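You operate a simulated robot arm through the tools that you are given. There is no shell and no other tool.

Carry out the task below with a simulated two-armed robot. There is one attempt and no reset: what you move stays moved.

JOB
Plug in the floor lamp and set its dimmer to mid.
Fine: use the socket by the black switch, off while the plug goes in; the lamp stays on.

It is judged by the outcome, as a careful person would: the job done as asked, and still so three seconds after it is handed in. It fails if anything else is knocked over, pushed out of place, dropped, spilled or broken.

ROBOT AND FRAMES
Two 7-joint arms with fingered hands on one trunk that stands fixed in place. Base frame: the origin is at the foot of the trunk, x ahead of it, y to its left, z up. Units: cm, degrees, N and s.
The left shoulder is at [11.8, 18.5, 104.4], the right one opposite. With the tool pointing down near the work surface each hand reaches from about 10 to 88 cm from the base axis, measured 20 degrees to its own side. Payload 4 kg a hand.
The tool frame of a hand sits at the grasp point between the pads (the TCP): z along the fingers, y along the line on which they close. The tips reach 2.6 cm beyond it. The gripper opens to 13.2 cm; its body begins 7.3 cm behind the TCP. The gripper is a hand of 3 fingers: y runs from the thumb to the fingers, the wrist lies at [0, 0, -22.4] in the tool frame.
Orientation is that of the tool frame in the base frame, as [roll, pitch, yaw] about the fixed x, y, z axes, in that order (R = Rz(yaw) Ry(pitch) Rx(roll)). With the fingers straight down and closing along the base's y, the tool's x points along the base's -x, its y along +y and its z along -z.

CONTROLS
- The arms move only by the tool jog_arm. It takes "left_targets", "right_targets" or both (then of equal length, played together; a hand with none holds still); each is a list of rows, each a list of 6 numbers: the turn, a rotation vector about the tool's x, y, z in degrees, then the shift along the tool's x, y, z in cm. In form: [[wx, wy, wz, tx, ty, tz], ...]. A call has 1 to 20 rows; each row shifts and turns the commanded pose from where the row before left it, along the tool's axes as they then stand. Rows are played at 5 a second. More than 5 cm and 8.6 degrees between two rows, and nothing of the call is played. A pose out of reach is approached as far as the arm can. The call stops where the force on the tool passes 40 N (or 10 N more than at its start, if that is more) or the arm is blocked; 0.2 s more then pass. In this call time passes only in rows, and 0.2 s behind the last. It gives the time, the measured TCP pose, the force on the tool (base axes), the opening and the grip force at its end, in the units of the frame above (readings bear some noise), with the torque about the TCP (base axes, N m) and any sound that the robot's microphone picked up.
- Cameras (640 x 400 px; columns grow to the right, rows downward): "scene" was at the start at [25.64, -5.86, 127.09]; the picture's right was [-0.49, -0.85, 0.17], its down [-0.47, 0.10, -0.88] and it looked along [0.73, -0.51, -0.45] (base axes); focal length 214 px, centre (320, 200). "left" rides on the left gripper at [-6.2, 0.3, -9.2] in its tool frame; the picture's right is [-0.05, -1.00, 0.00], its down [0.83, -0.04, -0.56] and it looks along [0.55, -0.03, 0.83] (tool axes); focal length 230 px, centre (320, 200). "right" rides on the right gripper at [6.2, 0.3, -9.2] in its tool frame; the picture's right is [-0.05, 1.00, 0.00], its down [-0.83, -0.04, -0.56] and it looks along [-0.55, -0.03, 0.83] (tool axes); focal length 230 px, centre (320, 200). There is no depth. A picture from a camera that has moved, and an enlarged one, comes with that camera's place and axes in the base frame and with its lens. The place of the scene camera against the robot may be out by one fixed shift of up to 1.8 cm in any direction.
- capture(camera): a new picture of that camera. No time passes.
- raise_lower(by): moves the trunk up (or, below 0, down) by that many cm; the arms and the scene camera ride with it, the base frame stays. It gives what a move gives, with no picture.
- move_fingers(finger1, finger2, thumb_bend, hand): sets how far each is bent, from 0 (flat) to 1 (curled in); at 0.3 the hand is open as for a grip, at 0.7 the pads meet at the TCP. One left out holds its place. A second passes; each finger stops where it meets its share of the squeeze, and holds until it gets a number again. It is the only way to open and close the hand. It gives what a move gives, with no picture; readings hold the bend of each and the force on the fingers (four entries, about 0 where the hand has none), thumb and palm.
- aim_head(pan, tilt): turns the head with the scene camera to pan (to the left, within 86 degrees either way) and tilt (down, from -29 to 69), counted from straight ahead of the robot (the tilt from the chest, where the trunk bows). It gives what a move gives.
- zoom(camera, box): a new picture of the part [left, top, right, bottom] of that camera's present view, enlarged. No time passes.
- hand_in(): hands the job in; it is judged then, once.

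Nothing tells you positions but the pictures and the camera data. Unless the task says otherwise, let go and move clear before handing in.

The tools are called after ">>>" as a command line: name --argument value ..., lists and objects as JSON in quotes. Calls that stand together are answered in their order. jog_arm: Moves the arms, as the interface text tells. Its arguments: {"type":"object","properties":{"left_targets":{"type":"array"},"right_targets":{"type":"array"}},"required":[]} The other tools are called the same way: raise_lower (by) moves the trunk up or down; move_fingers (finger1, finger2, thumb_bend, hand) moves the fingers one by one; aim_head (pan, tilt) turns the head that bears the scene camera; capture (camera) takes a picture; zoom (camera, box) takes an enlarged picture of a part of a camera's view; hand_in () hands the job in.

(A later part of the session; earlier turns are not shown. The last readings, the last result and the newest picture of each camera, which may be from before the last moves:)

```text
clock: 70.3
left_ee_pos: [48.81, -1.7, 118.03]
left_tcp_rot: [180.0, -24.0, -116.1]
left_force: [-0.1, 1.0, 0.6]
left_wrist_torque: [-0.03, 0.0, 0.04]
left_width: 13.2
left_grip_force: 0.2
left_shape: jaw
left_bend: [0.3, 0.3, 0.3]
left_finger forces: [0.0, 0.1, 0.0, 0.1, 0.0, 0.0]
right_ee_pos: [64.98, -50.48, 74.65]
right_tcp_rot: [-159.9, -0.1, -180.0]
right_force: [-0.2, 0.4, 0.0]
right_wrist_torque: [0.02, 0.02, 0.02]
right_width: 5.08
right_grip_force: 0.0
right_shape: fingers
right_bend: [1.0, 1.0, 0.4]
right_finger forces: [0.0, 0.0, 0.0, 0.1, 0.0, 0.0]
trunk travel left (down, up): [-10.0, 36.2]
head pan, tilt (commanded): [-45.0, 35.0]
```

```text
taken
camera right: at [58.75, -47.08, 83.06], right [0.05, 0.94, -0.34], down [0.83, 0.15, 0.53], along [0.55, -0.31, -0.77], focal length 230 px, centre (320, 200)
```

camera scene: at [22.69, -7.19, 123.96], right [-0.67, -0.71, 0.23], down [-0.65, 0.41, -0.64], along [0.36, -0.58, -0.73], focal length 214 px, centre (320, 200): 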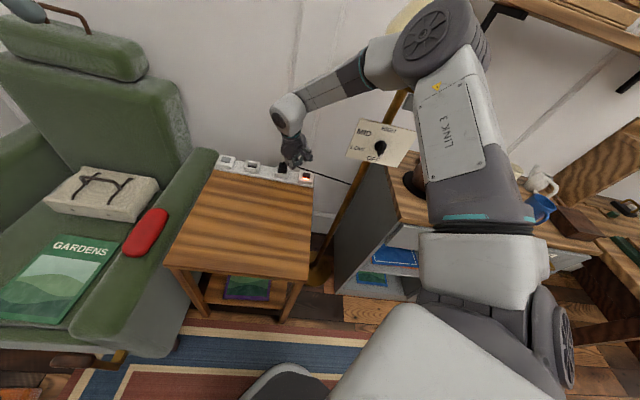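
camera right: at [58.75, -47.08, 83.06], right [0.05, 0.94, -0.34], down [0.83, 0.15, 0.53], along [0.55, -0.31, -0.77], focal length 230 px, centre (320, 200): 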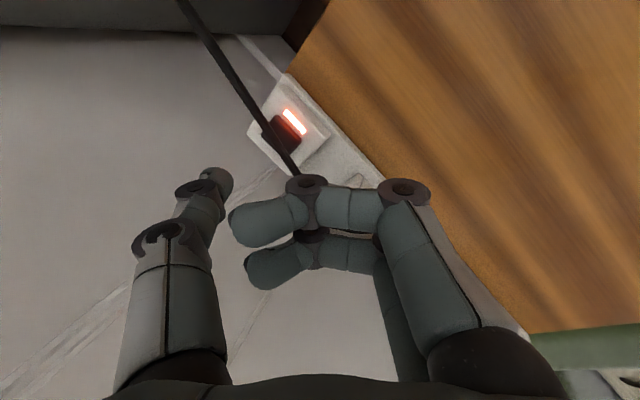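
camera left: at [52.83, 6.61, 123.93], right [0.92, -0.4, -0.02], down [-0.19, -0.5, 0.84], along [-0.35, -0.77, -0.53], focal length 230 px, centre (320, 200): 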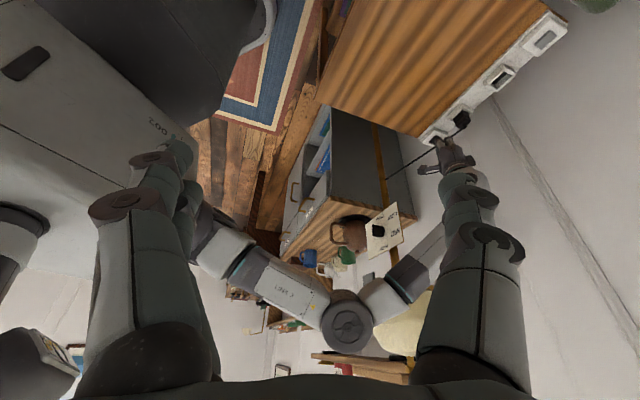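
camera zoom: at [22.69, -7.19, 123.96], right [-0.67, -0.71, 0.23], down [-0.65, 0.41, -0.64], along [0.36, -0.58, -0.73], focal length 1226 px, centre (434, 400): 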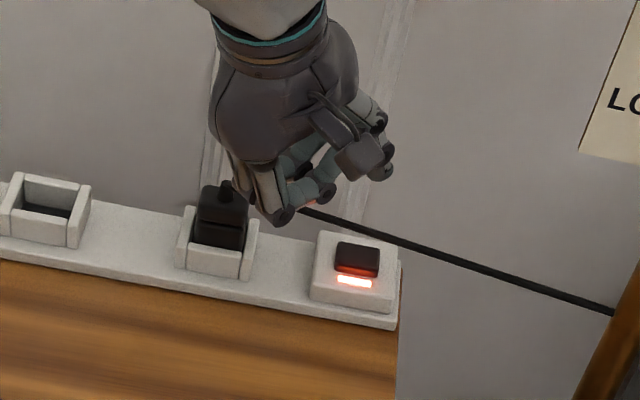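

The outlet is on, the plug is in and upright, and the lamp hasn't moved. Now for the dimmer. I'll bring the right arm back to open space in front of me, well away from the lamp, and test which wrist tilts I can reach for facing the panel.

>>> jog_arm --right_targets '[[0, 0, 0, 1.67, 0.82, -3.85], [0, 0, 0, 1.67, 0.82, -3.85], [0, 0, 0, 1.67, 0.82, -3.85], [0, 0, 0, 1.67, 0.82, -3.85], [0, 0, 0, 1.67, 0.82, -3.85], [0, 0, 0, 1.67, 0.82, -3.85], [-6.7, 0, 0, 4.2, 0, -1.3], [-6.7, 0, 0, 4.2, 0, -1.3], [-6.6, 0, 0, 4.2, 0, -1]]'

>>> capture --camera "scene"

>>> zoom --camera "scene" --box '[230, 140, 330, 210]'

```text
clock: 72.3
left_ee_pos: [48.72, -1.82, 117.96]
left_tcp_rot: [-179.8, -23.9, -116.0]
left_force: [-0.5, 1.2, 0.9]
left_wrist_torque: [-0.01, -0.02, 0.02]
left_width: 13.19
left_grip_force: 0.1
left_shape: jaw
left_bend: [0.3, 0.3, 0.3]
left_finger forces: [0.0, 0.0, 0.1, 0.0, 0.1, 0.1]
right_ee_pos: [42.63, -37.4, 98.05]
right_tcp_rot: [-180.0, -0.1, -179.9]
right_force: [0.4, -0.7, 0.6]
right_wrist_torque: [0.01, -0.04, 0.02]
right_width: 5.09
right_grip_force: 0.1
right_shape: fingers
right_bend: [1.0, 1.0, 0.4]
right_finger forces: [0.0, 0.0, 0.0, 0.0, 0.1, 0.1]
trunk travel left (down, up): [-10.0, 36.2]
head pan, tilt (commanded): [-45.0, 35.0]
```

```text
taken
camera scene: at [22.58, -7.33, 123.98], right [-0.67, -0.71, 0.23], down [-0.65, 0.41, -0.64], along [0.36, -0.58, -0.73], focal length 214 px, centre (320, 200)
```

scene: 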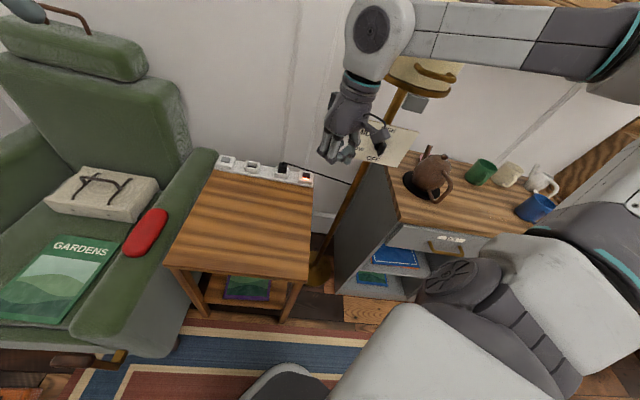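

```text
5.71 times, centred on (280, 175) of scene
camera zoom: at [22.58, -7.33, 123.98], right [-0.67, -0.71, 0.23], down [-0.65, 0.41, -0.64], along [0.36, -0.58, -0.73], focal length 1226 px, centre (549, 343)
```

zoom: 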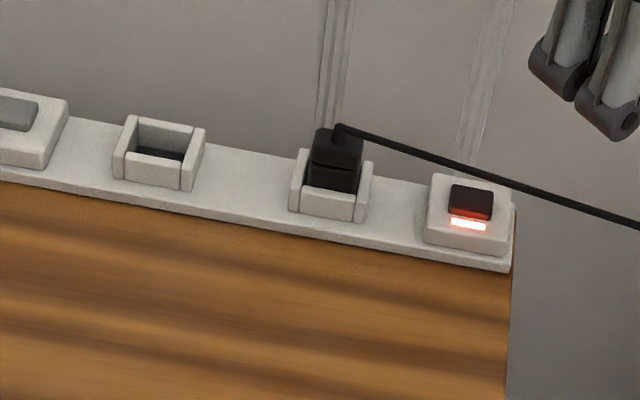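

Everything at the strip is as it should be: plug in, red lamp lit. Now I'll yaw the right hand to face the panel direction and test how far it can tilt forward in this free space.

>>> jog_arm --right_targets '[[0, 0, 7.5, 0, 0, 0], [0, 0, 7.5, 0, 0, 0], [0, 0, 7.5, 0, 0, 0], [0, 0, 7.5, 0, 0, 0], [0, 0, 7.5, 0, 0, 0], [0, 0, 7.5, 0, 0, 0], [0, -8, 0, 0, -1, 0], [0, -8, 0, 0, -1, 0], [0, -8, 0, 0, -1, 0]]'

>>> capture --camera "right"

>>> capture --camera "left"

```text
clock: 74.3
left_ee_pos: [48.85, -1.95, 118.09]
left_tcp_rot: [179.9, -24.1, -116.0]
left_force: [-0.1, 0.0, 0.1]
left_wrist_torque: [0.0, 0.0, -0.01]
left_width: 13.19
left_grip_force: 0.0
left_shape: jaw
left_bend: [0.3, 0.3, 0.3]
left_finger forces: [0.1, 0.0, 0.0, 0.0, 0.1, 0.1]
right_ee_pos: [40.37, -39.37, 98.06]
right_tcp_rot: [-179.9, 24.1, 135.0]
right_force: [-0.4, -0.1, -1.1]
right_wrist_torque: [-0.02, -0.02, 0.0]
right_width: 5.1
right_grip_force: 0.1
right_shape: fingers
right_bend: [1.0, 1.0, 0.4]
right_finger forces: [0.0, 0.0, 0.0, 0.0, 0.0, 0.1]
trunk travel left (down, up): [-10.0, 36.2]
head pan, tilt (commanded): [-45.0, 35.0]
```

```text
taken
camera right: at [33.97, -32.54, 103.85], right [0.74, 0.67, 0.02], down [0.35, -0.41, 0.85], along [0.58, -0.62, -0.53], focal length 230 px, centre (320, 200)
```

right: 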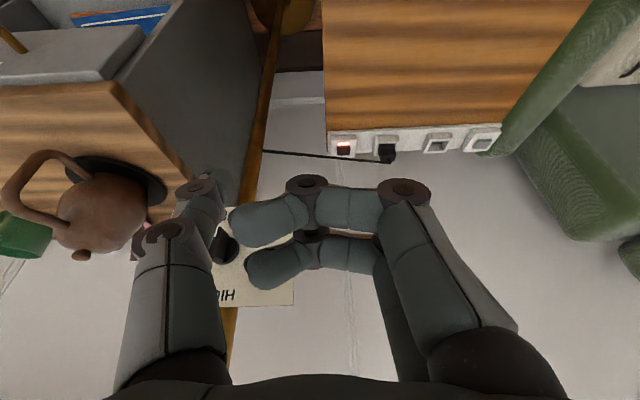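

```text
taken
camera left: at [52.67, 6.74, 124.02], right [0.92, -0.4, -0.02], down [-0.2, -0.5, 0.84], along [-0.34, -0.77, -0.53], focal length 230 px, centre (320, 200)
```

left: 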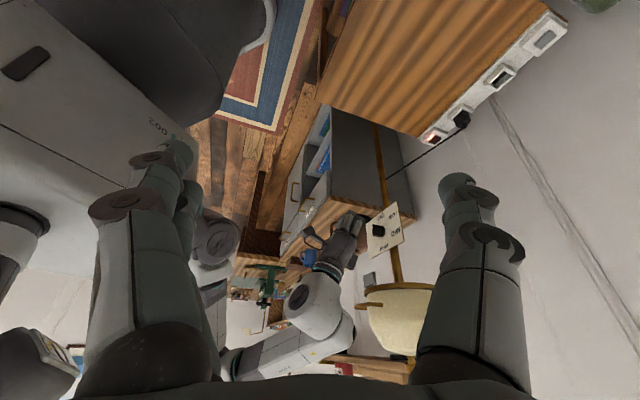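

The 24° tilt is fine here. I'll continue tilting toward about 48°.

>>> jog_arm --right_targets '[[0, -8, 0, 0, -1, 0], [0, -8, 0, 0, -1, 0], [0, -8, 0, 0, -1, 0]]'

>>> capture --camera "right"

>>> zoom --camera "left" --box '[280, 180, 440, 360]'

```text
clock: 75.1
left_ee_pos: [48.79, -1.87, 117.99]
left_tcp_rot: [180.0, -23.9, -116.0]
left_force: [-0.2, -0.3, 0.6]
left_wrist_torque: [0.03, 0.0, 0.02]
left_width: 13.2
left_grip_force: 0.0
left_shape: jaw
left_bend: [0.3, 0.3, 0.3]
left_finger forces: [0.0, 0.0, 0.0, 0.0, 0.0, 0.1]
right_ee_pos: [41.41, -43.76, 101.38]
right_tcp_rot: [-179.8, 47.9, 135.5]
right_force: [-0.3, -0.3, 0.7]
right_wrist_torque: [0.0, 0.01, -0.02]
right_width: 5.08
right_grip_force: 0.0
right_shape: fingers
right_bend: [1.0, 1.0, 0.4]
right_finger forces: [0.0, 0.0, 0.0, 0.0, 0.1, 0.0]
right hand out of reach, approached as far as the arm can: row 2, 3
trunk travel left (down, up): [-10.0, 36.2]
head pan, tilt (commanded): [-45.0, 35.0]
```

```text
taken
camera right: at [33.81, -35.84, 103.03], right [0.73, 0.69, 0.04], down [0.07, -0.13, 0.99], along [0.68, -0.72, -0.15], focal length 230 px, centre (320, 200)
```

right: 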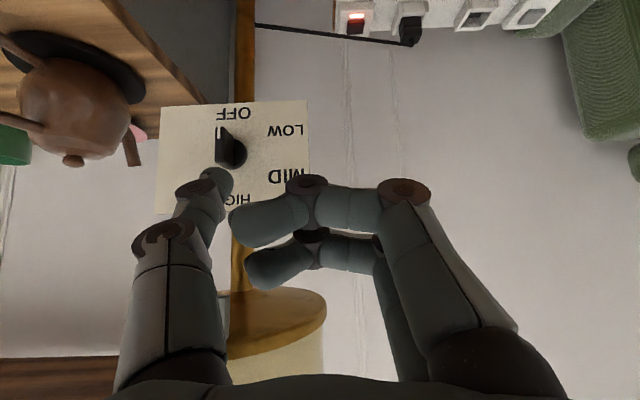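

```text
2.22 times, centred on (360, 270) of left
camera zoom: at [52.64, 6.67, 124.04], right [0.92, -0.4, -0.02], down [-0.2, -0.5, 0.84], along [-0.34, -0.77, -0.54], focal length 511 px, centre (231, 44)
```

zoom: 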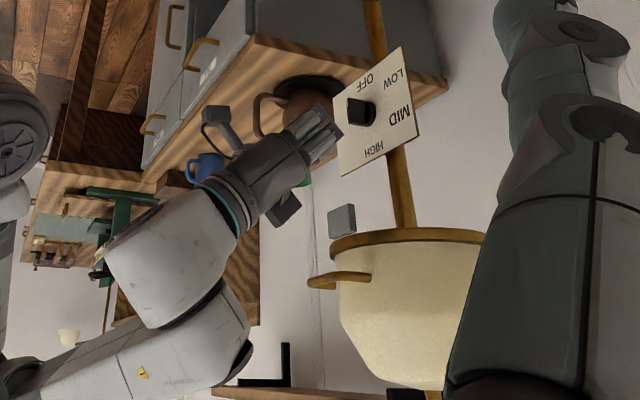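

The hand now faces the panel at 48° tilt, and my wrist camera sees the knob and labels upside down. I'll zoom in to locate the knob precisely.

>>> zoom --camera "right" --box '[150, 80, 320, 220]'

>>> zoom --camera "scene" --box '[330, 100, 450, 175]'

>>> zoom --camera "left" --box '[340, 190, 420, 270]'

```text
2.86 times, centred on (235, 150) of right
camera zoom: at [33.81, -35.84, 103.03], right [0.73, 0.69, 0.04], down [0.07, -0.13, 0.99], along [0.68, -0.72, -0.15], focal length 657 px, centre (563, 343)
```

zoom: 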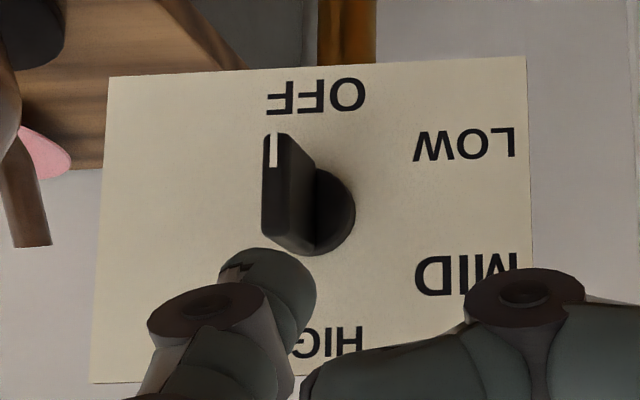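

```text
5.33 times, centred on (390, 138) of scene
camera zoom: at [22.62, -7.3, 123.97], right [-0.67, -0.71, 0.23], down [-0.65, 0.41, -0.64], along [0.36, -0.58, -0.73], focal length 1144 px, centre (-53, 533)
```

zoom: 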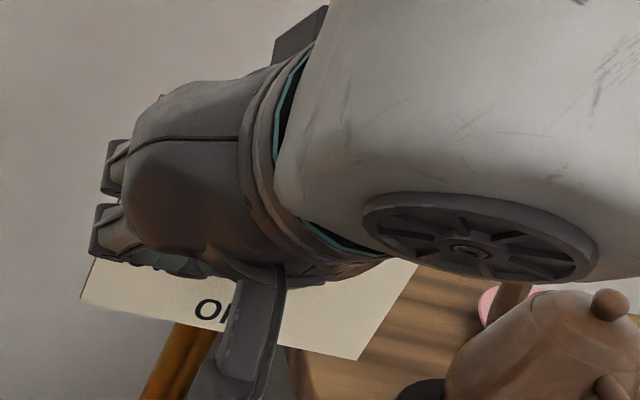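

```text
5.00 times, centred on (380, 230) of left
camera zoom: at [52.64, 6.67, 124.04], right [0.92, -0.4, -0.02], down [-0.2, -0.5, 0.84], along [-0.34, -0.77, -0.54], focal length 1150 px, centre (20, 50)
```

zoom: 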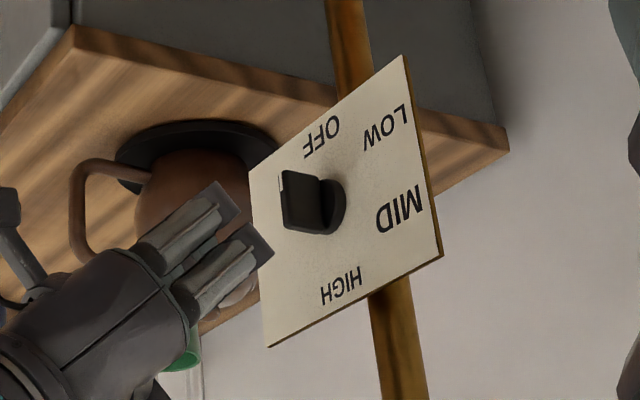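

Triangulation gives the knob axis at s about -11.5, z about 94, with a wing handle ±2 cm long protruding to n about 70.2. I'll push the upper end of the wing from the left, so it turns clockwise toward MID, using the thumb tip coming in from above. First I'll move closer and recheck.

>>> jog_arm --right_targets '[[0, 0, 0, -0.27, -0.8, 3.13], [0, 0, 0, -0.27, -0.8, 3.13]]'

>>> capture --camera "right"

>>> zoom --camera "left" --box '[280, 180, 440, 360]'

```text
clock: 75.7
left_ee_pos: [49.0, -1.81, 117.91]
left_tcp_rot: [-180.0, -24.1, -116.0]
left_force: [-0.1, 0.1, 0.2]
left_wrist_torque: [-0.02, -0.02, -0.01]
left_width: 13.18
left_grip_force: 0.0
left_shape: jaw
left_bend: [0.3, 0.3, 0.3]
left_finger forces: [0.0, 0.1, 0.0, 0.0, 0.1, 0.0]
right_ee_pos: [43.75, -48.13, 97.82]
right_tcp_rot: [-179.8, 48.1, 135.2]
right_force: [0.0, 0.3, 0.3]
right_wrist_torque: [-0.02, 0.0, 0.0]
right_width: 5.07
right_grip_force: 0.1
right_shape: fingers
right_bend: [1.0, 1.0, 0.4]
right_finger forces: [0.0, 0.1, 0.1, 0.0, 0.0, 0.0]
trunk travel left (down, up): [-10.0, 36.2]
head pan, tilt (commanded): [-45.0, 35.0]
```

```text
taken
camera right: at [36.23, -40.23, 99.32], right [0.73, 0.68, 0.04], down [0.07, -0.13, 0.99], along [0.68, -0.72, -0.14], focal length 230 px, centre (320, 200)
```

right: 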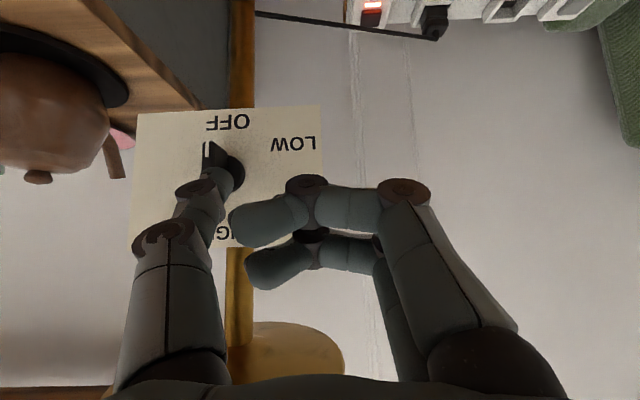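

```text
2.22 times, centred on (360, 270) of left
camera zoom: at [52.74, 6.87, 123.97], right [0.92, -0.4, -0.02], down [-0.19, -0.5, 0.85], along [-0.34, -0.77, -0.53], focal length 511 px, centre (231, 44)
```

zoom: 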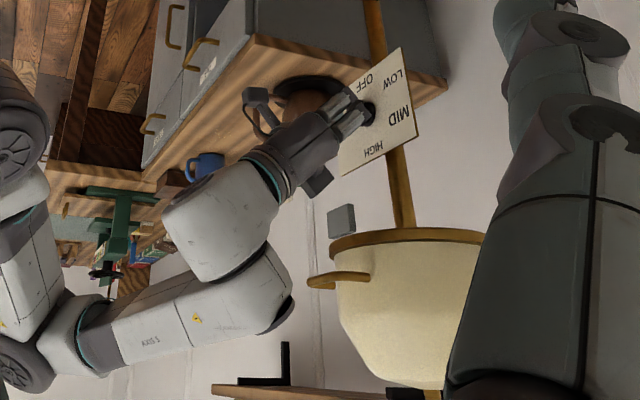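

>>> zoom --camera "right" --box '[120, 90, 340, 260]'

>>> zoom --camera "left" --box '[340, 180, 420, 260]'

```text
2.35 times, centred on (230, 175) of right
camera zoom: at [36.23, -40.23, 99.32], right [0.73, 0.68, 0.04], down [0.07, -0.13, 0.99], along [0.68, -0.72, -0.14], focal length 541 px, centre (532, 259)
```

zoom: 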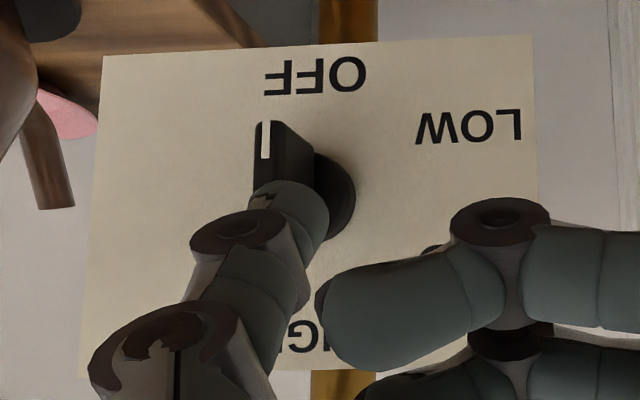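

```text
5.00 times, centred on (380, 220) of left
camera zoom: at [52.74, 6.87, 123.97], right [0.92, -0.4, -0.02], down [-0.19, -0.5, 0.85], along [-0.34, -0.77, -0.53], focal length 1150 px, centre (20, 100)
```

zoom: 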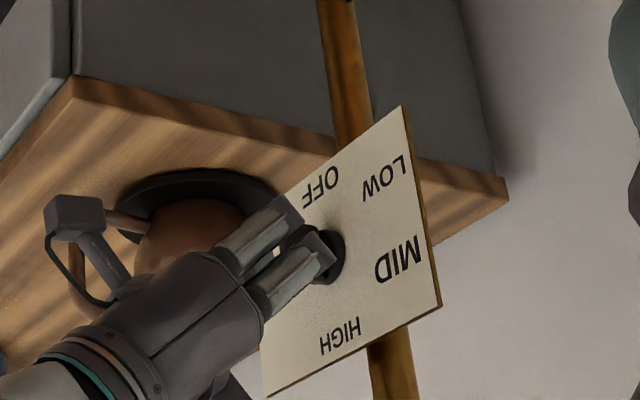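

The thumb tip will pass about 1 cm to the left of the wing as it goes in. Moving forward 4.2 cm.

>>> jog_arm --right_targets '[[0, 0, 0, -1.3, 0, 1.66], [0, 0, 0, -1.3, 0, 1.66]]'

>>> zoom --camera "right" --box '[120, 80, 340, 250]'

>>> zoom --camera "left" --box '[280, 180, 440, 360]'

>>> zoom --camera "scene" --box '[320, 60, 480, 180]'

```text
clock: 76.3
left_ee_pos: [48.94, -1.92, 117.93]
left_tcp_rot: [180.0, -24.0, -116.1]
left_force: [-0.5, -1.0, 0.3]
left_wrist_torque: [0.0, -0.01, -0.01]
left_width: 13.17
left_grip_force: 0.1
left_shape: jaw
left_bend: [0.3, 0.3, 0.3]
left_finger forces: [0.0, 0.0, 0.0, 0.0, 0.1, 0.0]
right_ee_pos: [46.75, -51.36, 97.39]
right_tcp_rot: [-179.7, 48.0, 135.3]
right_force: [-0.4, 0.5, 0.0]
right_wrist_torque: [0.02, 0.01, -0.01]
right_width: 5.08
right_grip_force: 0.1
right_shape: fingers
right_bend: [1.0, 1.0, 0.4]
right_finger forces: [0.0, 0.0, 0.0, 0.0, 0.1, 0.0]
trunk travel left (down, up): [-10.0, 36.2]
head pan, tilt (commanded): [-45.0, 35.0]
```

```text
2.35 times, centred on (230, 165) of right
camera zoom: at [39.22, -43.45, 98.88], right [0.73, 0.68, 0.04], down [0.07, -0.13, 0.99], along [0.68, -0.72, -0.14], focal length 541 px, centre (532, 282)
```

zoom: 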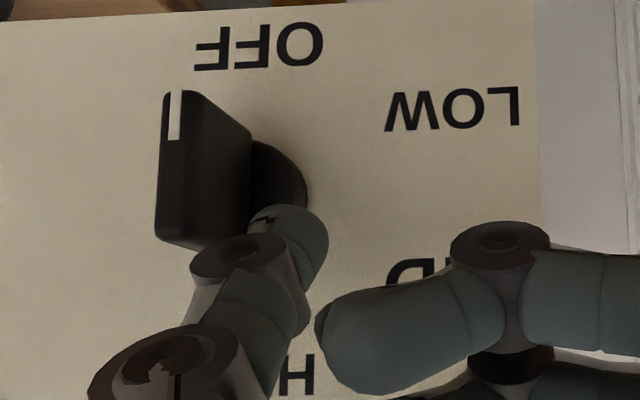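

```text
2.22 times, centred on (360, 270) of left
camera zoom: at [52.78, 6.72, 123.95], right [0.92, -0.4, -0.02], down [-0.19, -0.5, 0.85], along [-0.35, -0.77, -0.53], focal length 511 px, centre (231, 44)
```

zoom: 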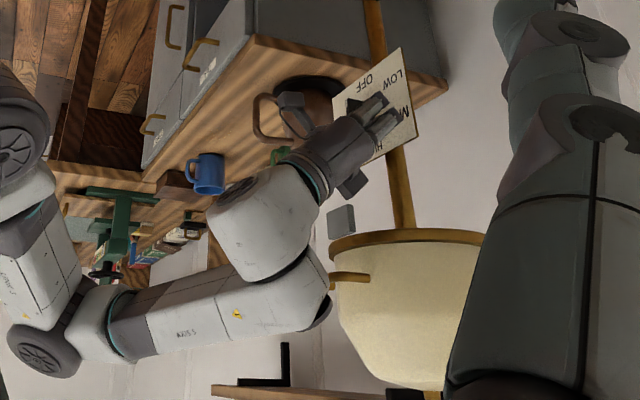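

```text
3.33 times, centred on (400, 120) of scene
camera zoom: at [22.76, -7.24, 123.93], right [-0.67, -0.71, 0.23], down [-0.65, 0.41, -0.64], along [0.36, -0.58, -0.73], focal length 715 px, centre (53, 467)
```

zoom: 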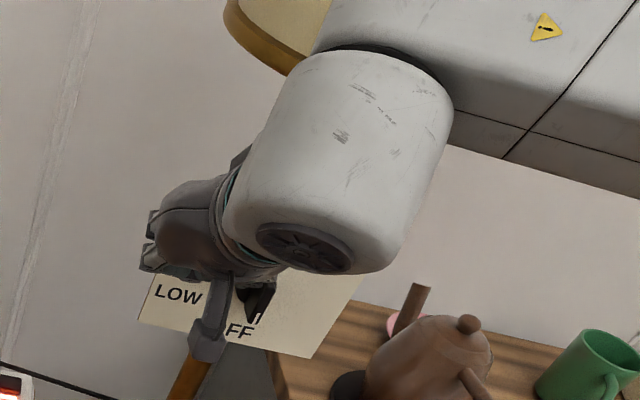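

The thumb tip is beside the wing's upper end, with clear space all around. I'll lower it slightly and slide right until it touches.

>>> jog_arm --right_targets '[[0, 0, 0, 0.3, -0.07, 0.27], [0, 0, 0, 0, -0.6, 0]]'

>>> zoom --camera "right" --box '[120, 80, 340, 250]'

```text
clock: 76.9
left_ee_pos: [48.74, -2.03, 118.03]
left_tcp_rot: [180.0, -24.1, -116.1]
left_force: [-1.0, 0.7, -0.5]
left_wrist_torque: [-0.02, -0.04, 0.0]
left_width: 13.23
left_grip_force: 0.0
left_shape: jaw
left_bend: [0.3, 0.3, 0.3]
left_finger forces: [0.0, 0.1, 0.0, 0.0, 0.1, 0.0]
right_ee_pos: [46.2, -51.97, 97.04]
right_tcp_rot: [-179.7, 48.0, 135.2]
right_force: [0.0, 0.0, 0.6]
right_wrist_torque: [-0.04, 0.0, 0.0]
right_width: 5.08
right_grip_force: 0.2
right_shape: fingers
right_bend: [1.0, 1.0, 0.4]
right_finger forces: [0.0, 0.1, 0.0, 0.1, 0.0, 0.1]
trunk travel left (down, up): [-10.0, 36.2]
head pan, tilt (commanded): [-45.0, 35.0]
```

```text
2.35 times, centred on (230, 165) of right
camera zoom: at [38.66, -43.99, 98.56], right [0.73, 0.68, 0.04], down [0.07, -0.13, 0.99], along [0.68, -0.72, -0.14], focal length 541 px, centre (532, 282)
```

zoom: 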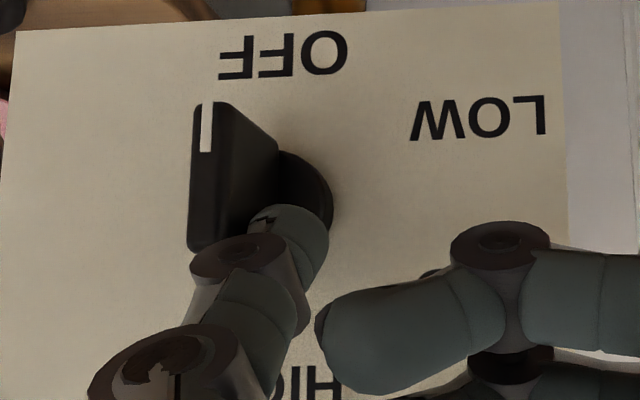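

>>> jog_arm --right_targets '[[0, 0, 0, -0.2, -0.25, -0.18], [0, 0, 0, -0.14, -0.44, -0.12]]'

>>> zoom --camera "right" --box '[120, 80, 340, 250]'

```text
clock: 77.5
left_ee_pos: [48.84, -1.87, 117.99]
left_tcp_rot: [-179.9, -24.0, -115.9]
left_force: [0.2, -0.6, 0.3]
left_wrist_torque: [0.02, -0.02, 0.01]
left_width: 13.22
left_grip_force: 0.2
left_shape: jaw
left_bend: [0.3, 0.3, 0.3]
left_finger forces: [0.1, 0.0, 0.0, 0.1, 0.0, 0.0]
right_ee_pos: [45.63, -52.18, 97.46]
right_tcp_rot: [-179.9, 47.9, 135.2]
right_force: [1.1, 1.4, 0.1]
right_wrist_torque: [0.0, -0.02, 0.03]
right_width: 4.97
right_grip_force: 0.5
right_shape: fingers
right_bend: [1.0, 1.0, 0.41]
right_finger forces: [0.0, 0.0, 0.1, 0.0, 1.8, 0.1]
trunk travel left (down, up): [-10.0, 36.2]
head pan, tilt (commanded): [-45.0, 35.0]
```

```text
2.35 times, centred on (230, 165) of right
camera zoom: at [38.19, -44.42, 98.96], right [0.73, 0.68, 0.04], down [0.07, -0.13, 0.99], along [0.68, -0.72, -0.15], focal length 541 px, centre (532, 282)
```

zoom: 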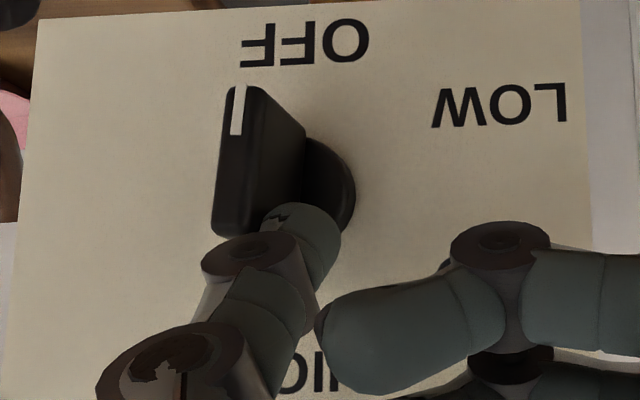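

The knob is starting to turn in the right direction, with the pointer moving toward LOW. I'll continue along the arc.

>>> jog_arm --right_targets '[[0, 0, 0, -0.05, -0.48, -0.04], [0, 0, 0, 0.05, -0.48, 0.04]]'

>>> zoom --camera "right" --box '[120, 80, 340, 250]'

```text
clock: 78.1
left_ee_pos: [48.91, -1.85, 117.84]
left_tcp_rot: [-180.0, -24.1, -115.9]
left_force: [0.4, -0.6, -0.8]
left_wrist_torque: [-0.04, 0.0, 0.0]
left_width: 13.22
left_grip_force: 0.0
left_shape: jaw
left_bend: [0.3, 0.3, 0.3]
left_finger forces: [0.1, 0.0, 0.0, 0.0, 0.0, 0.1]
right_ee_pos: [45.06, -53.16, 97.43]
right_tcp_rot: [-179.9, 48.0, 135.1]
right_force: [0.0, 0.5, -0.7]
right_wrist_torque: [0.03, 0.04, -0.02]
right_width: 5.06
right_grip_force: 0.0
right_shape: fingers
right_bend: [1.0, 1.0, 0.4]
right_finger forces: [0.1, 0.0, 0.1, 0.0, 0.0, 0.1]
trunk travel left (down, up): [-10.0, 36.2]
head pan, tilt (commanded): [-45.0, 35.0]
```

```text
2.35 times, centred on (230, 165) of right
camera zoom: at [37.47, -45.14, 99.02], right [0.73, 0.68, 0.04], down [0.07, -0.13, 0.99], along [0.68, -0.72, -0.14], focal length 541 px, centre (532, 282)
```

zoom: 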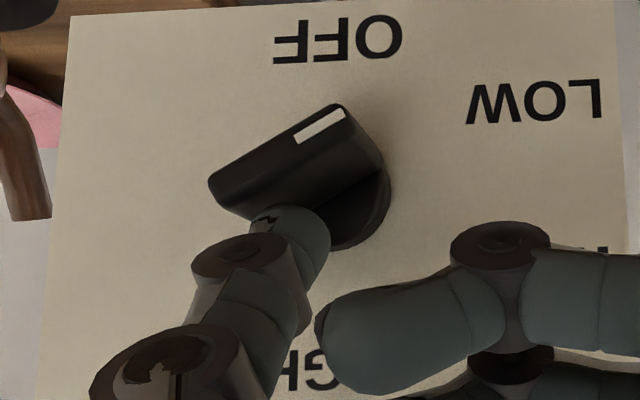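

It's now at LOW, apparently snapped into a detent. I'll continue along the arc toward MID.

>>> jog_arm --right_targets '[[0, 0, 0, 0, -0.42, 0], [0, 0, 0, 0.22, -0.38, 0.2]]'

>>> zoom --camera "right" --box '[120, 80, 340, 250]'

>>> capture --camera "scene"

```text
clock: 78.7
left_ee_pos: [48.92, -1.92, 117.99]
left_tcp_rot: [180.0, -24.0, -116.0]
left_force: [-0.5, 0.2, 0.7]
left_wrist_torque: [0.04, -0.01, 0.02]
left_width: 13.18
left_grip_force: 0.1
left_shape: jaw
left_bend: [0.3, 0.3, 0.3]
left_finger forces: [0.0, 0.0, 0.0, 0.0, 0.0, 0.0]
right_ee_pos: [44.62, -53.69, 97.12]
right_tcp_rot: [-179.9, 47.9, 135.2]
right_force: [0.8, -0.2, 0.6]
right_wrist_torque: [-0.02, 0.02, -0.02]
right_width: 5.09
right_grip_force: 0.3
right_shape: fingers
right_bend: [1.0, 1.0, 0.4]
right_finger forces: [0.1, 0.1, 0.0, 0.0, 0.4, 0.0]
trunk travel left (down, up): [-10.0, 36.2]
head pan, tilt (commanded): [-45.0, 35.0]
```

```text
2.35 times, centred on (230, 165) of right
camera zoom: at [37.0, -45.73, 98.71], right [0.73, 0.68, 0.04], down [0.07, -0.13, 0.99], along [0.68, -0.72, -0.15], focal length 541 px, centre (532, 282)
```

zoom: 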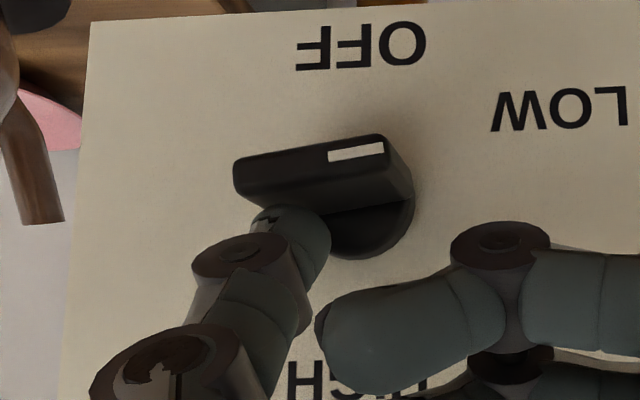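

```text
taken
camera scene: at [22.74, -7.27, 123.94], right [-0.67, -0.71, 0.23], down [-0.65, 0.41, -0.64], along [0.36, -0.58, -0.73], focal length 214 px, centre (320, 200)
```

scene: 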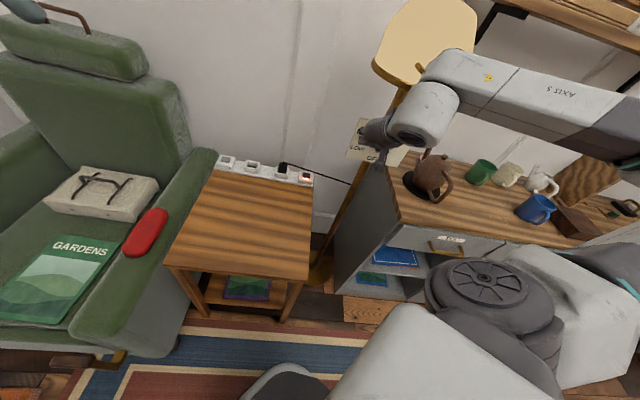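

The shade is now glowing, so the outlet and plug work. The pointer is just past LOW, at about 188°. MID should be at about 150°, so I'll continue.

>>> jog_arm --right_targets '[[0, 0, 0, 0.24, -0.4, 0.21], [0, 0, 0, 0.22, -0.15, 0.2]]'

>>> zoom --camera "right" --box '[120, 80, 340, 250]'

```text
clock: 79.3
left_ee_pos: [49.0, -1.91, 117.92]
left_tcp_rot: [-180.0, -24.0, -116.0]
left_force: [-0.3, 1.1, 0.5]
left_wrist_torque: [-0.02, -0.01, 0.02]
left_width: 13.19
left_grip_force: 0.1
left_shape: jaw
left_bend: [0.3, 0.3, 0.3]
left_finger forces: [0.0, 0.0, 0.1, 0.0, 0.1, 0.0]
right_ee_pos: [44.25, -54.01, 96.58]
right_tcp_rot: [-179.7, 47.9, 135.3]
right_force: [-0.5, 0.5, 1.2]
right_wrist_torque: [-0.04, 0.04, 0.04]
right_width: 5.04
right_grip_force: 0.1
right_shape: fingers
right_bend: [1.0, 1.0, 0.4]
right_finger forces: [0.0, 0.0, 0.1, 0.0, 0.8, 0.0]
trunk travel left (down, up): [-10.0, 36.2]
head pan, tilt (commanded): [-45.0, 35.0]
```

```text
2.35 times, centred on (230, 165) of right
camera zoom: at [36.62, -46.04, 98.1], right [0.73, 0.68, 0.04], down [0.07, -0.13, 0.99], along [0.68, -0.72, -0.14], focal length 541 px, centre (532, 282)
```

zoom: 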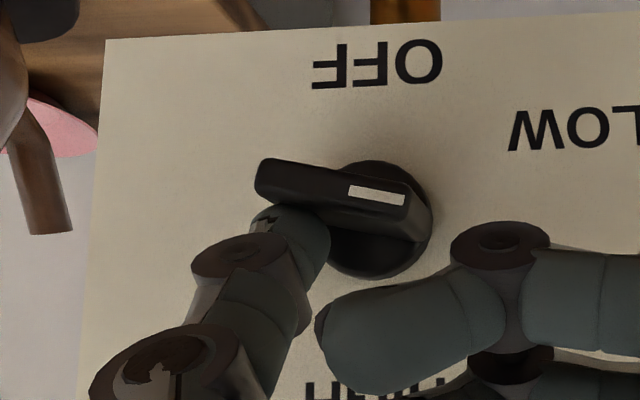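

The pointer is at about 166°, and a little more is needed.

>>> jog_arm --right_targets '[[0, 0, 0, 0.26, -0.12, 0.23]]'

>>> zoom --camera "right" --box '[120, 80, 340, 250]'

```text
clock: 79.7
left_ee_pos: [48.82, -2.0, 117.96]
left_tcp_rot: [-180.0, -24.1, -116.0]
left_force: [0.2, 0.1, -0.4]
left_wrist_torque: [0.01, 0.02, -0.03]
left_width: 13.2
left_grip_force: 0.0
left_shape: jaw
left_bend: [0.3, 0.3, 0.3]
left_finger forces: [0.0, 0.0, 0.0, 0.0, 0.1, 0.0]
right_ee_pos: [44.15, -54.11, 96.18]
right_tcp_rot: [-179.8, 48.1, 135.2]
right_force: [-0.1, -0.6, 1.8]
right_wrist_torque: [-0.09, 0.02, 0.0]
right_width: 5.07
right_grip_force: 0.4
right_shape: fingers
right_bend: [1.0, 1.0, 0.4]
right_finger forces: [0.0, 0.0, 0.1, 0.1, 1.2, 0.1]
trunk travel left (down, up): [-10.0, 36.2]
head pan, tilt (commanded): [-45.0, 35.0]
```

```text
2.35 times, centred on (230, 165) of right
camera zoom: at [36.51, -46.08, 97.74], right [0.73, 0.68, 0.04], down [0.07, -0.13, 0.99], along [0.68, -0.72, -0.14], focal length 541 px, centre (532, 282)
```

zoom: 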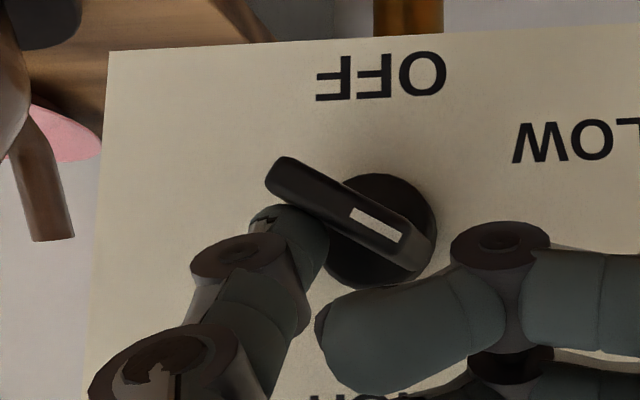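

The pointer now reads about 149°, right at MID. I'll lift the thumb off the wing first, then back straight away and verify.

>>> jog_arm --right_targets '[[0, 0, 0, -0.45, 0, -0.4], [0, 0, 0, 1.67, 0, -1.86], [0, 0, 0, 1.67, 0, -1.86], [0, 0, 0, 1.67, 0, -1.86], [0, 0, 0, 1.67, 0.5, -1.86]]'

>>> zoom --camera "right" --box '[120, 60, 340, 230]'

>>> capture --camera "scene"

>>> zoom --camera "left" --box '[340, 180, 440, 280]'

```text
clock: 80.9
left_ee_pos: [48.91, -1.84, 117.96]
left_tcp_rot: [180.0, -24.0, -116.0]
left_force: [-0.4, -0.2, 0.6]
left_wrist_torque: [0.0, 0.03, 0.01]
left_width: 13.19
left_grip_force: 0.0
left_shape: jaw
left_bend: [0.3, 0.3, 0.3]
left_finger forces: [0.1, 0.1, 0.0, 0.1, 0.1, 0.0]
right_ee_pos: [40.63, -48.88, 98.79]
right_tcp_rot: [-179.7, 47.9, 135.2]
right_force: [-0.4, -0.1, 0.8]
right_wrist_torque: [0.0, -0.01, 0.04]
right_width: 5.06
right_grip_force: 0.1
right_shape: fingers
right_bend: [1.0, 1.0, 0.4]
right_finger forces: [0.1, 0.0, 0.1, 0.0, 0.1, 0.0]
right hand out of reach, approached as far as the arm can: row 4, 5
trunk travel left (down, up): [-10.0, 36.2]
head pan, tilt (commanded): [-45.0, 35.0]
```

```text
2.35 times, centred on (230, 145) of right
camera zoom: at [33.09, -40.92, 100.22], right [0.73, 0.68, 0.04], down [0.07, -0.13, 0.99], along [0.68, -0.72, -0.15], focal length 541 px, centre (532, 329)
```

zoom: 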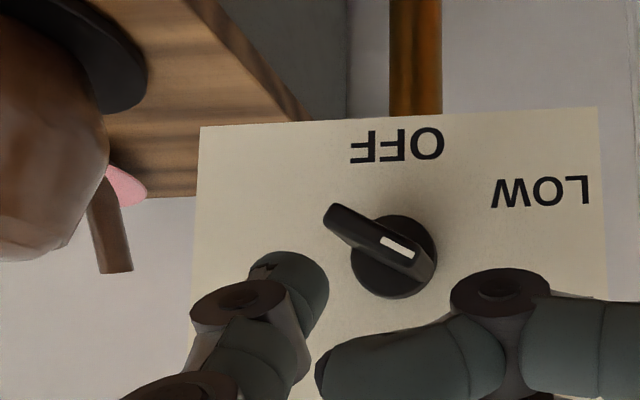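

```text
taken
camera scene: at [22.73, -7.26, 123.94], right [-0.67, -0.71, 0.23], down [-0.65, 0.41, -0.64], along [0.36, -0.58, -0.73], focal length 214 px, centre (320, 200)
```

scene: 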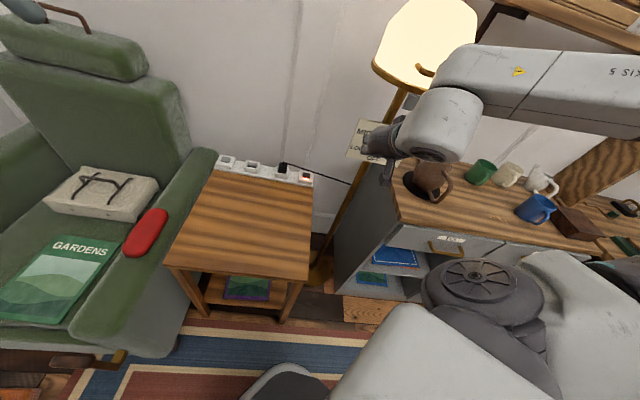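

```text
4.00 times, centred on (390, 230) of left
camera zoom: at [52.74, 6.69, 123.97], right [0.92, -0.4, -0.02], down [-0.2, -0.5, 0.84], along [-0.35, -0.77, -0.53], focal length 920 px, centre (40, 80)
```

zoom: 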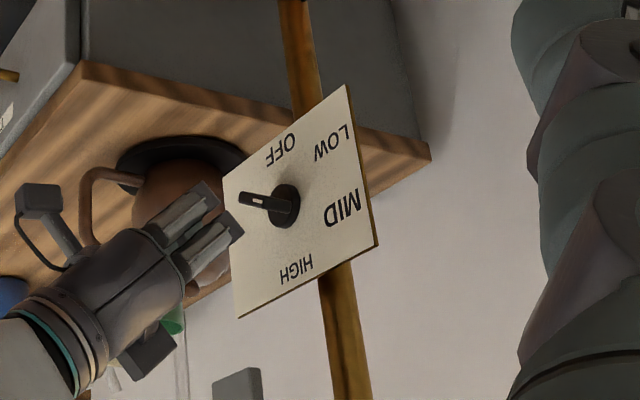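

The lamp is brighter and the pointer holds at MID. I'll withdraw the hand fully, untilting as I back away from the panel, and then verify everything.

>>> jog_arm --right_targets '[[0, 0, 0, 0, 2, 0], [0, 0, 0, 0, 2, 0], [0, 8, 0, 1.24, 0.8, -0.63], [0, 8, 0, 1.32, 0.8, -0.45], [0, 8, 0, 1.37, 0.8, -0.27], [0, 8, 0, 1.83, 1, -0.81], [0, 8, 0, 1.92, 1, -0.55], [0, 8, 0, 1.98, 1, -0.28]]'

>>> capture --camera "scene"

>>> zoom --camera "scene" --box '[330, 100, 450, 175]'

>>> capture --camera "left"

```text
clock: 82.7
left_ee_pos: [48.87, -1.86, 117.87]
left_tcp_rot: [180.0, -24.1, -116.0]
left_force: [0.5, 0.8, 0.0]
left_wrist_torque: [0.0, 0.02, -0.01]
left_width: 13.2
left_grip_force: 0.1
left_shape: jaw
left_bend: [0.3, 0.3, 0.3]
left_finger forces: [0.1, 0.1, 0.0, 0.0, 0.1, 0.0]
right_ee_pos: [40.47, -35.23, 96.91]
right_tcp_rot: [-179.9, -0.2, 135.0]
right_force: [-0.9, 0.5, 0.1]
right_wrist_torque: [-0.02, 0.0, 0.01]
right_width: 5.05
right_grip_force: 0.1
right_shape: fingers
right_bend: [1.0, 1.0, 0.4]
right_finger forces: [0.1, 0.0, 0.0, 0.0, 0.0, 0.0]
trunk travel left (down, up): [-10.0, 36.2]
head pan, tilt (commanded): [-45.0, 35.0]
```

```text
taken
camera scene: at [22.79, -7.22, 123.93], right [-0.67, -0.71, 0.23], down [-0.65, 0.41, -0.64], along [0.36, -0.58, -0.73], focal length 214 px, centre (320, 200)
```

scene: 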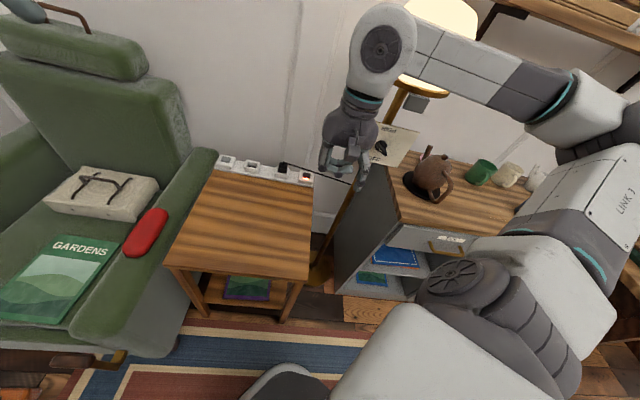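

```text
5.33 times, centred on (390, 138) of scene
camera zoom: at [22.79, -7.22, 123.93], right [-0.67, -0.71, 0.23], down [-0.65, 0.41, -0.64], along [0.36, -0.58, -0.73], focal length 1144 px, centre (-53, 533)
```

zoom: 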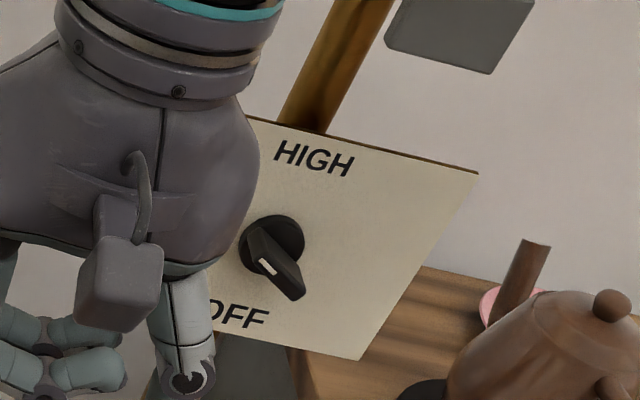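

```text
taken
camera left: at [52.81, 6.75, 123.93], right [0.92, -0.4, -0.02], down [-0.19, -0.5, 0.85], along [-0.35, -0.77, -0.53], focal length 230 px, centre (320, 200)
```

left: 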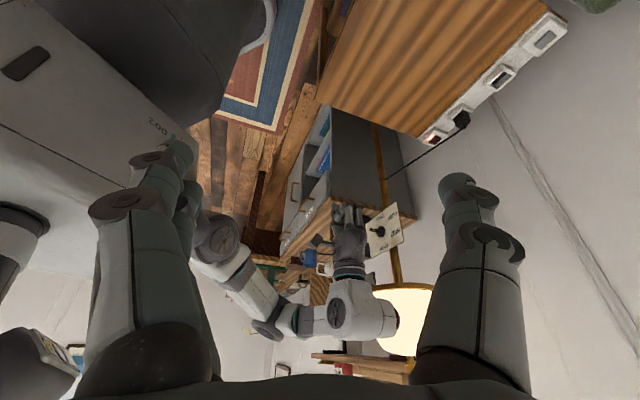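

My hand blocks the view of the MID label. I'll move it aside for a clean check.

>>> jog_arm --right_targets '[[0, 0, 0, -2.1, 3.5, 0], [0, 0, 0, -2.1, 3.5, 0], [0, 0, 0, -2.1, 3.5, 0], [0, 0, 0, 0, 3.5, -2]]'

>>> capture --camera "scene"

>>> zoom --camera "scene" --box '[330, 100, 450, 175]'

>>> zoom --camera "left" --box '[340, 180, 440, 280]'

```text
clock: 83.7
left_ee_pos: [48.88, -1.69, 117.9]
left_tcp_rot: [-180.0, -24.2, -115.9]
left_force: [-0.1, 0.1, 0.9]
left_wrist_torque: [-0.05, 0.0, 0.0]
left_width: 13.17
left_grip_force: 0.1
left_shape: jaw
left_bend: [0.3, 0.3, 0.3]
left_finger forces: [0.1, 0.0, 0.1, 0.0, 0.1, 0.0]
right_ee_pos: [54.65, -29.53, 99.05]
right_tcp_rot: [-179.7, -0.1, 135.0]
right_force: [0.7, 1.0, 0.7]
right_wrist_torque: [-0.03, -0.03, 0.02]
right_width: 5.09
right_grip_force: 0.0
right_shape: fingers
right_bend: [1.0, 1.0, 0.4]
right_finger forces: [0.0, 0.0, 0.0, 0.0, 0.1, 0.1]
trunk travel left (down, up): [-10.0, 36.2]
head pan, tilt (commanded): [-45.0, 35.0]
```

```text
taken
camera scene: at [22.76, -7.05, 123.95], right [-0.67, -0.71, 0.23], down [-0.65, 0.4, -0.64], along [0.36, -0.58, -0.73], focal length 214 px, centre (320, 200)
```

scene: 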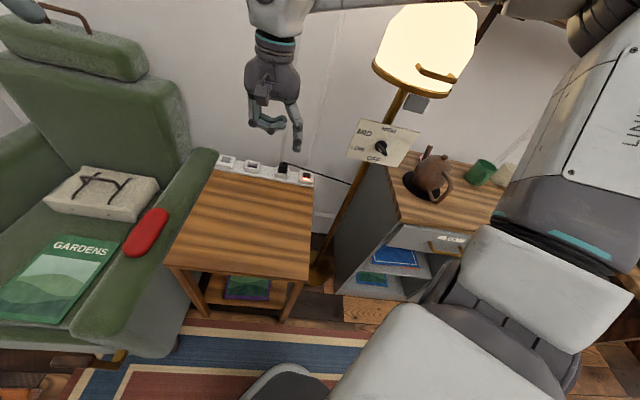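

```text
5.33 times, centred on (390, 138) of scene
camera zoom: at [22.76, -7.05, 123.95], right [-0.67, -0.71, 0.23], down [-0.65, 0.4, -0.64], along [0.36, -0.58, -0.73], focal length 1144 px, centre (-53, 533)
```

zoom: 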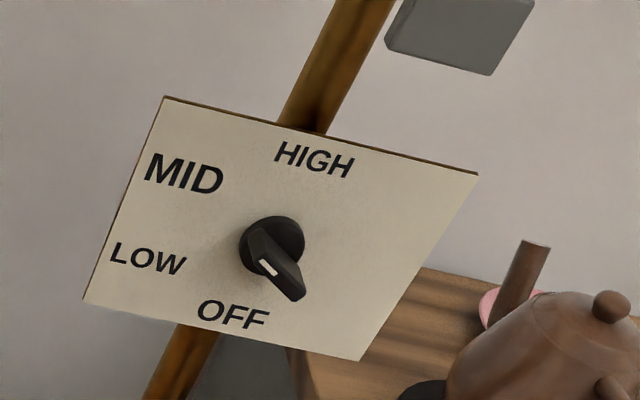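

```text
4.00 times, centred on (390, 230) of left
camera zoom: at [52.78, 6.93, 123.95], right [0.92, -0.4, -0.02], down [-0.19, -0.5, 0.85], along [-0.34, -0.77, -0.53], focal length 920 px, centre (40, 80)
```

zoom: 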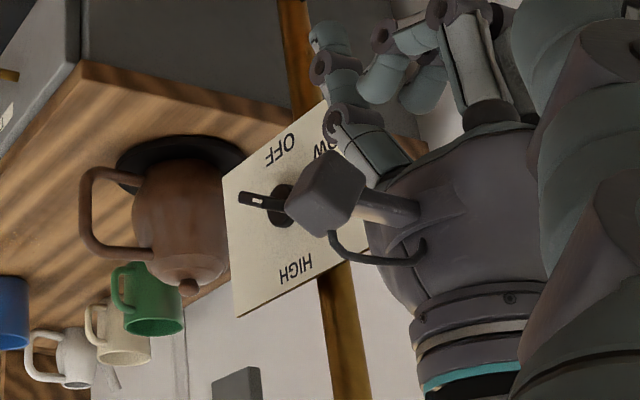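

The panel is unmoved and the shade is glowing. I'll take a closer look at the knob's pointer and the strip for a final check.

>>> zoom --camera "scene" --box '[350, 115, 414, 165]'

>>> zoom --camera "scene" --box '[240, 140, 340, 200]'

>>> zoom --camera "scene" --box '[340, 0, 500, 120]'

```text
8.00 times, centred on (382, 140) of scene
camera zoom: at [22.76, -7.05, 123.95], right [-0.67, -0.71, 0.23], down [-0.65, 0.4, -0.64], along [0.36, -0.58, -0.73], focal length 1716 px, centre (-176, 680)
```

zoom: 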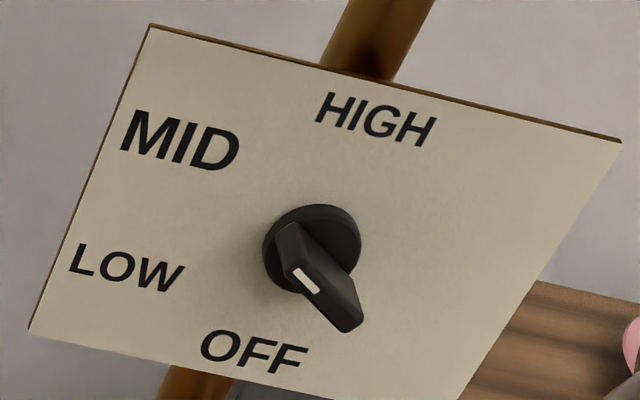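

```text
6.40 times, centred on (290, 170) of scene
camera zoom: at [22.76, -7.05, 123.95], right [-0.67, -0.71, 0.23], down [-0.65, 0.4, -0.64], along [0.36, -0.58, -0.73], focal length 1373 px, centre (512, 392)
```

zoom: 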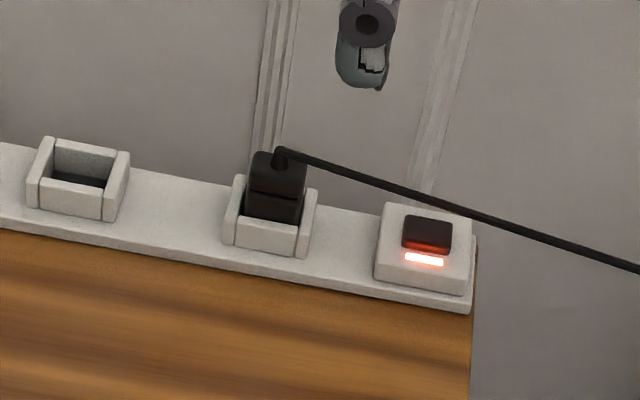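

```text
3.33 times, centred on (420, 60) of scene
camera zoom: at [22.76, -7.05, 123.95], right [-0.67, -0.71, 0.23], down [-0.65, 0.4, -0.64], along [0.36, -0.58, -0.73], focal length 715 px, centre (-13, 667)
```

zoom: 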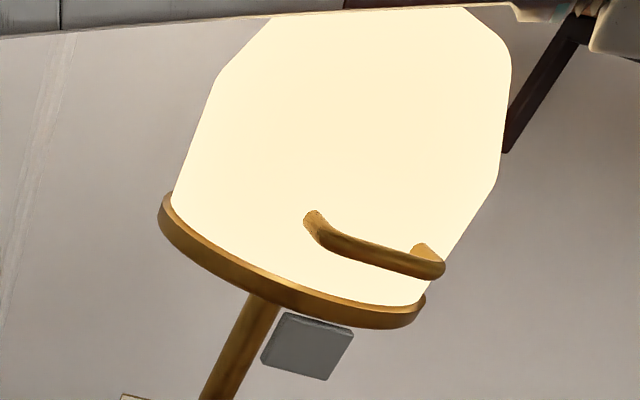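

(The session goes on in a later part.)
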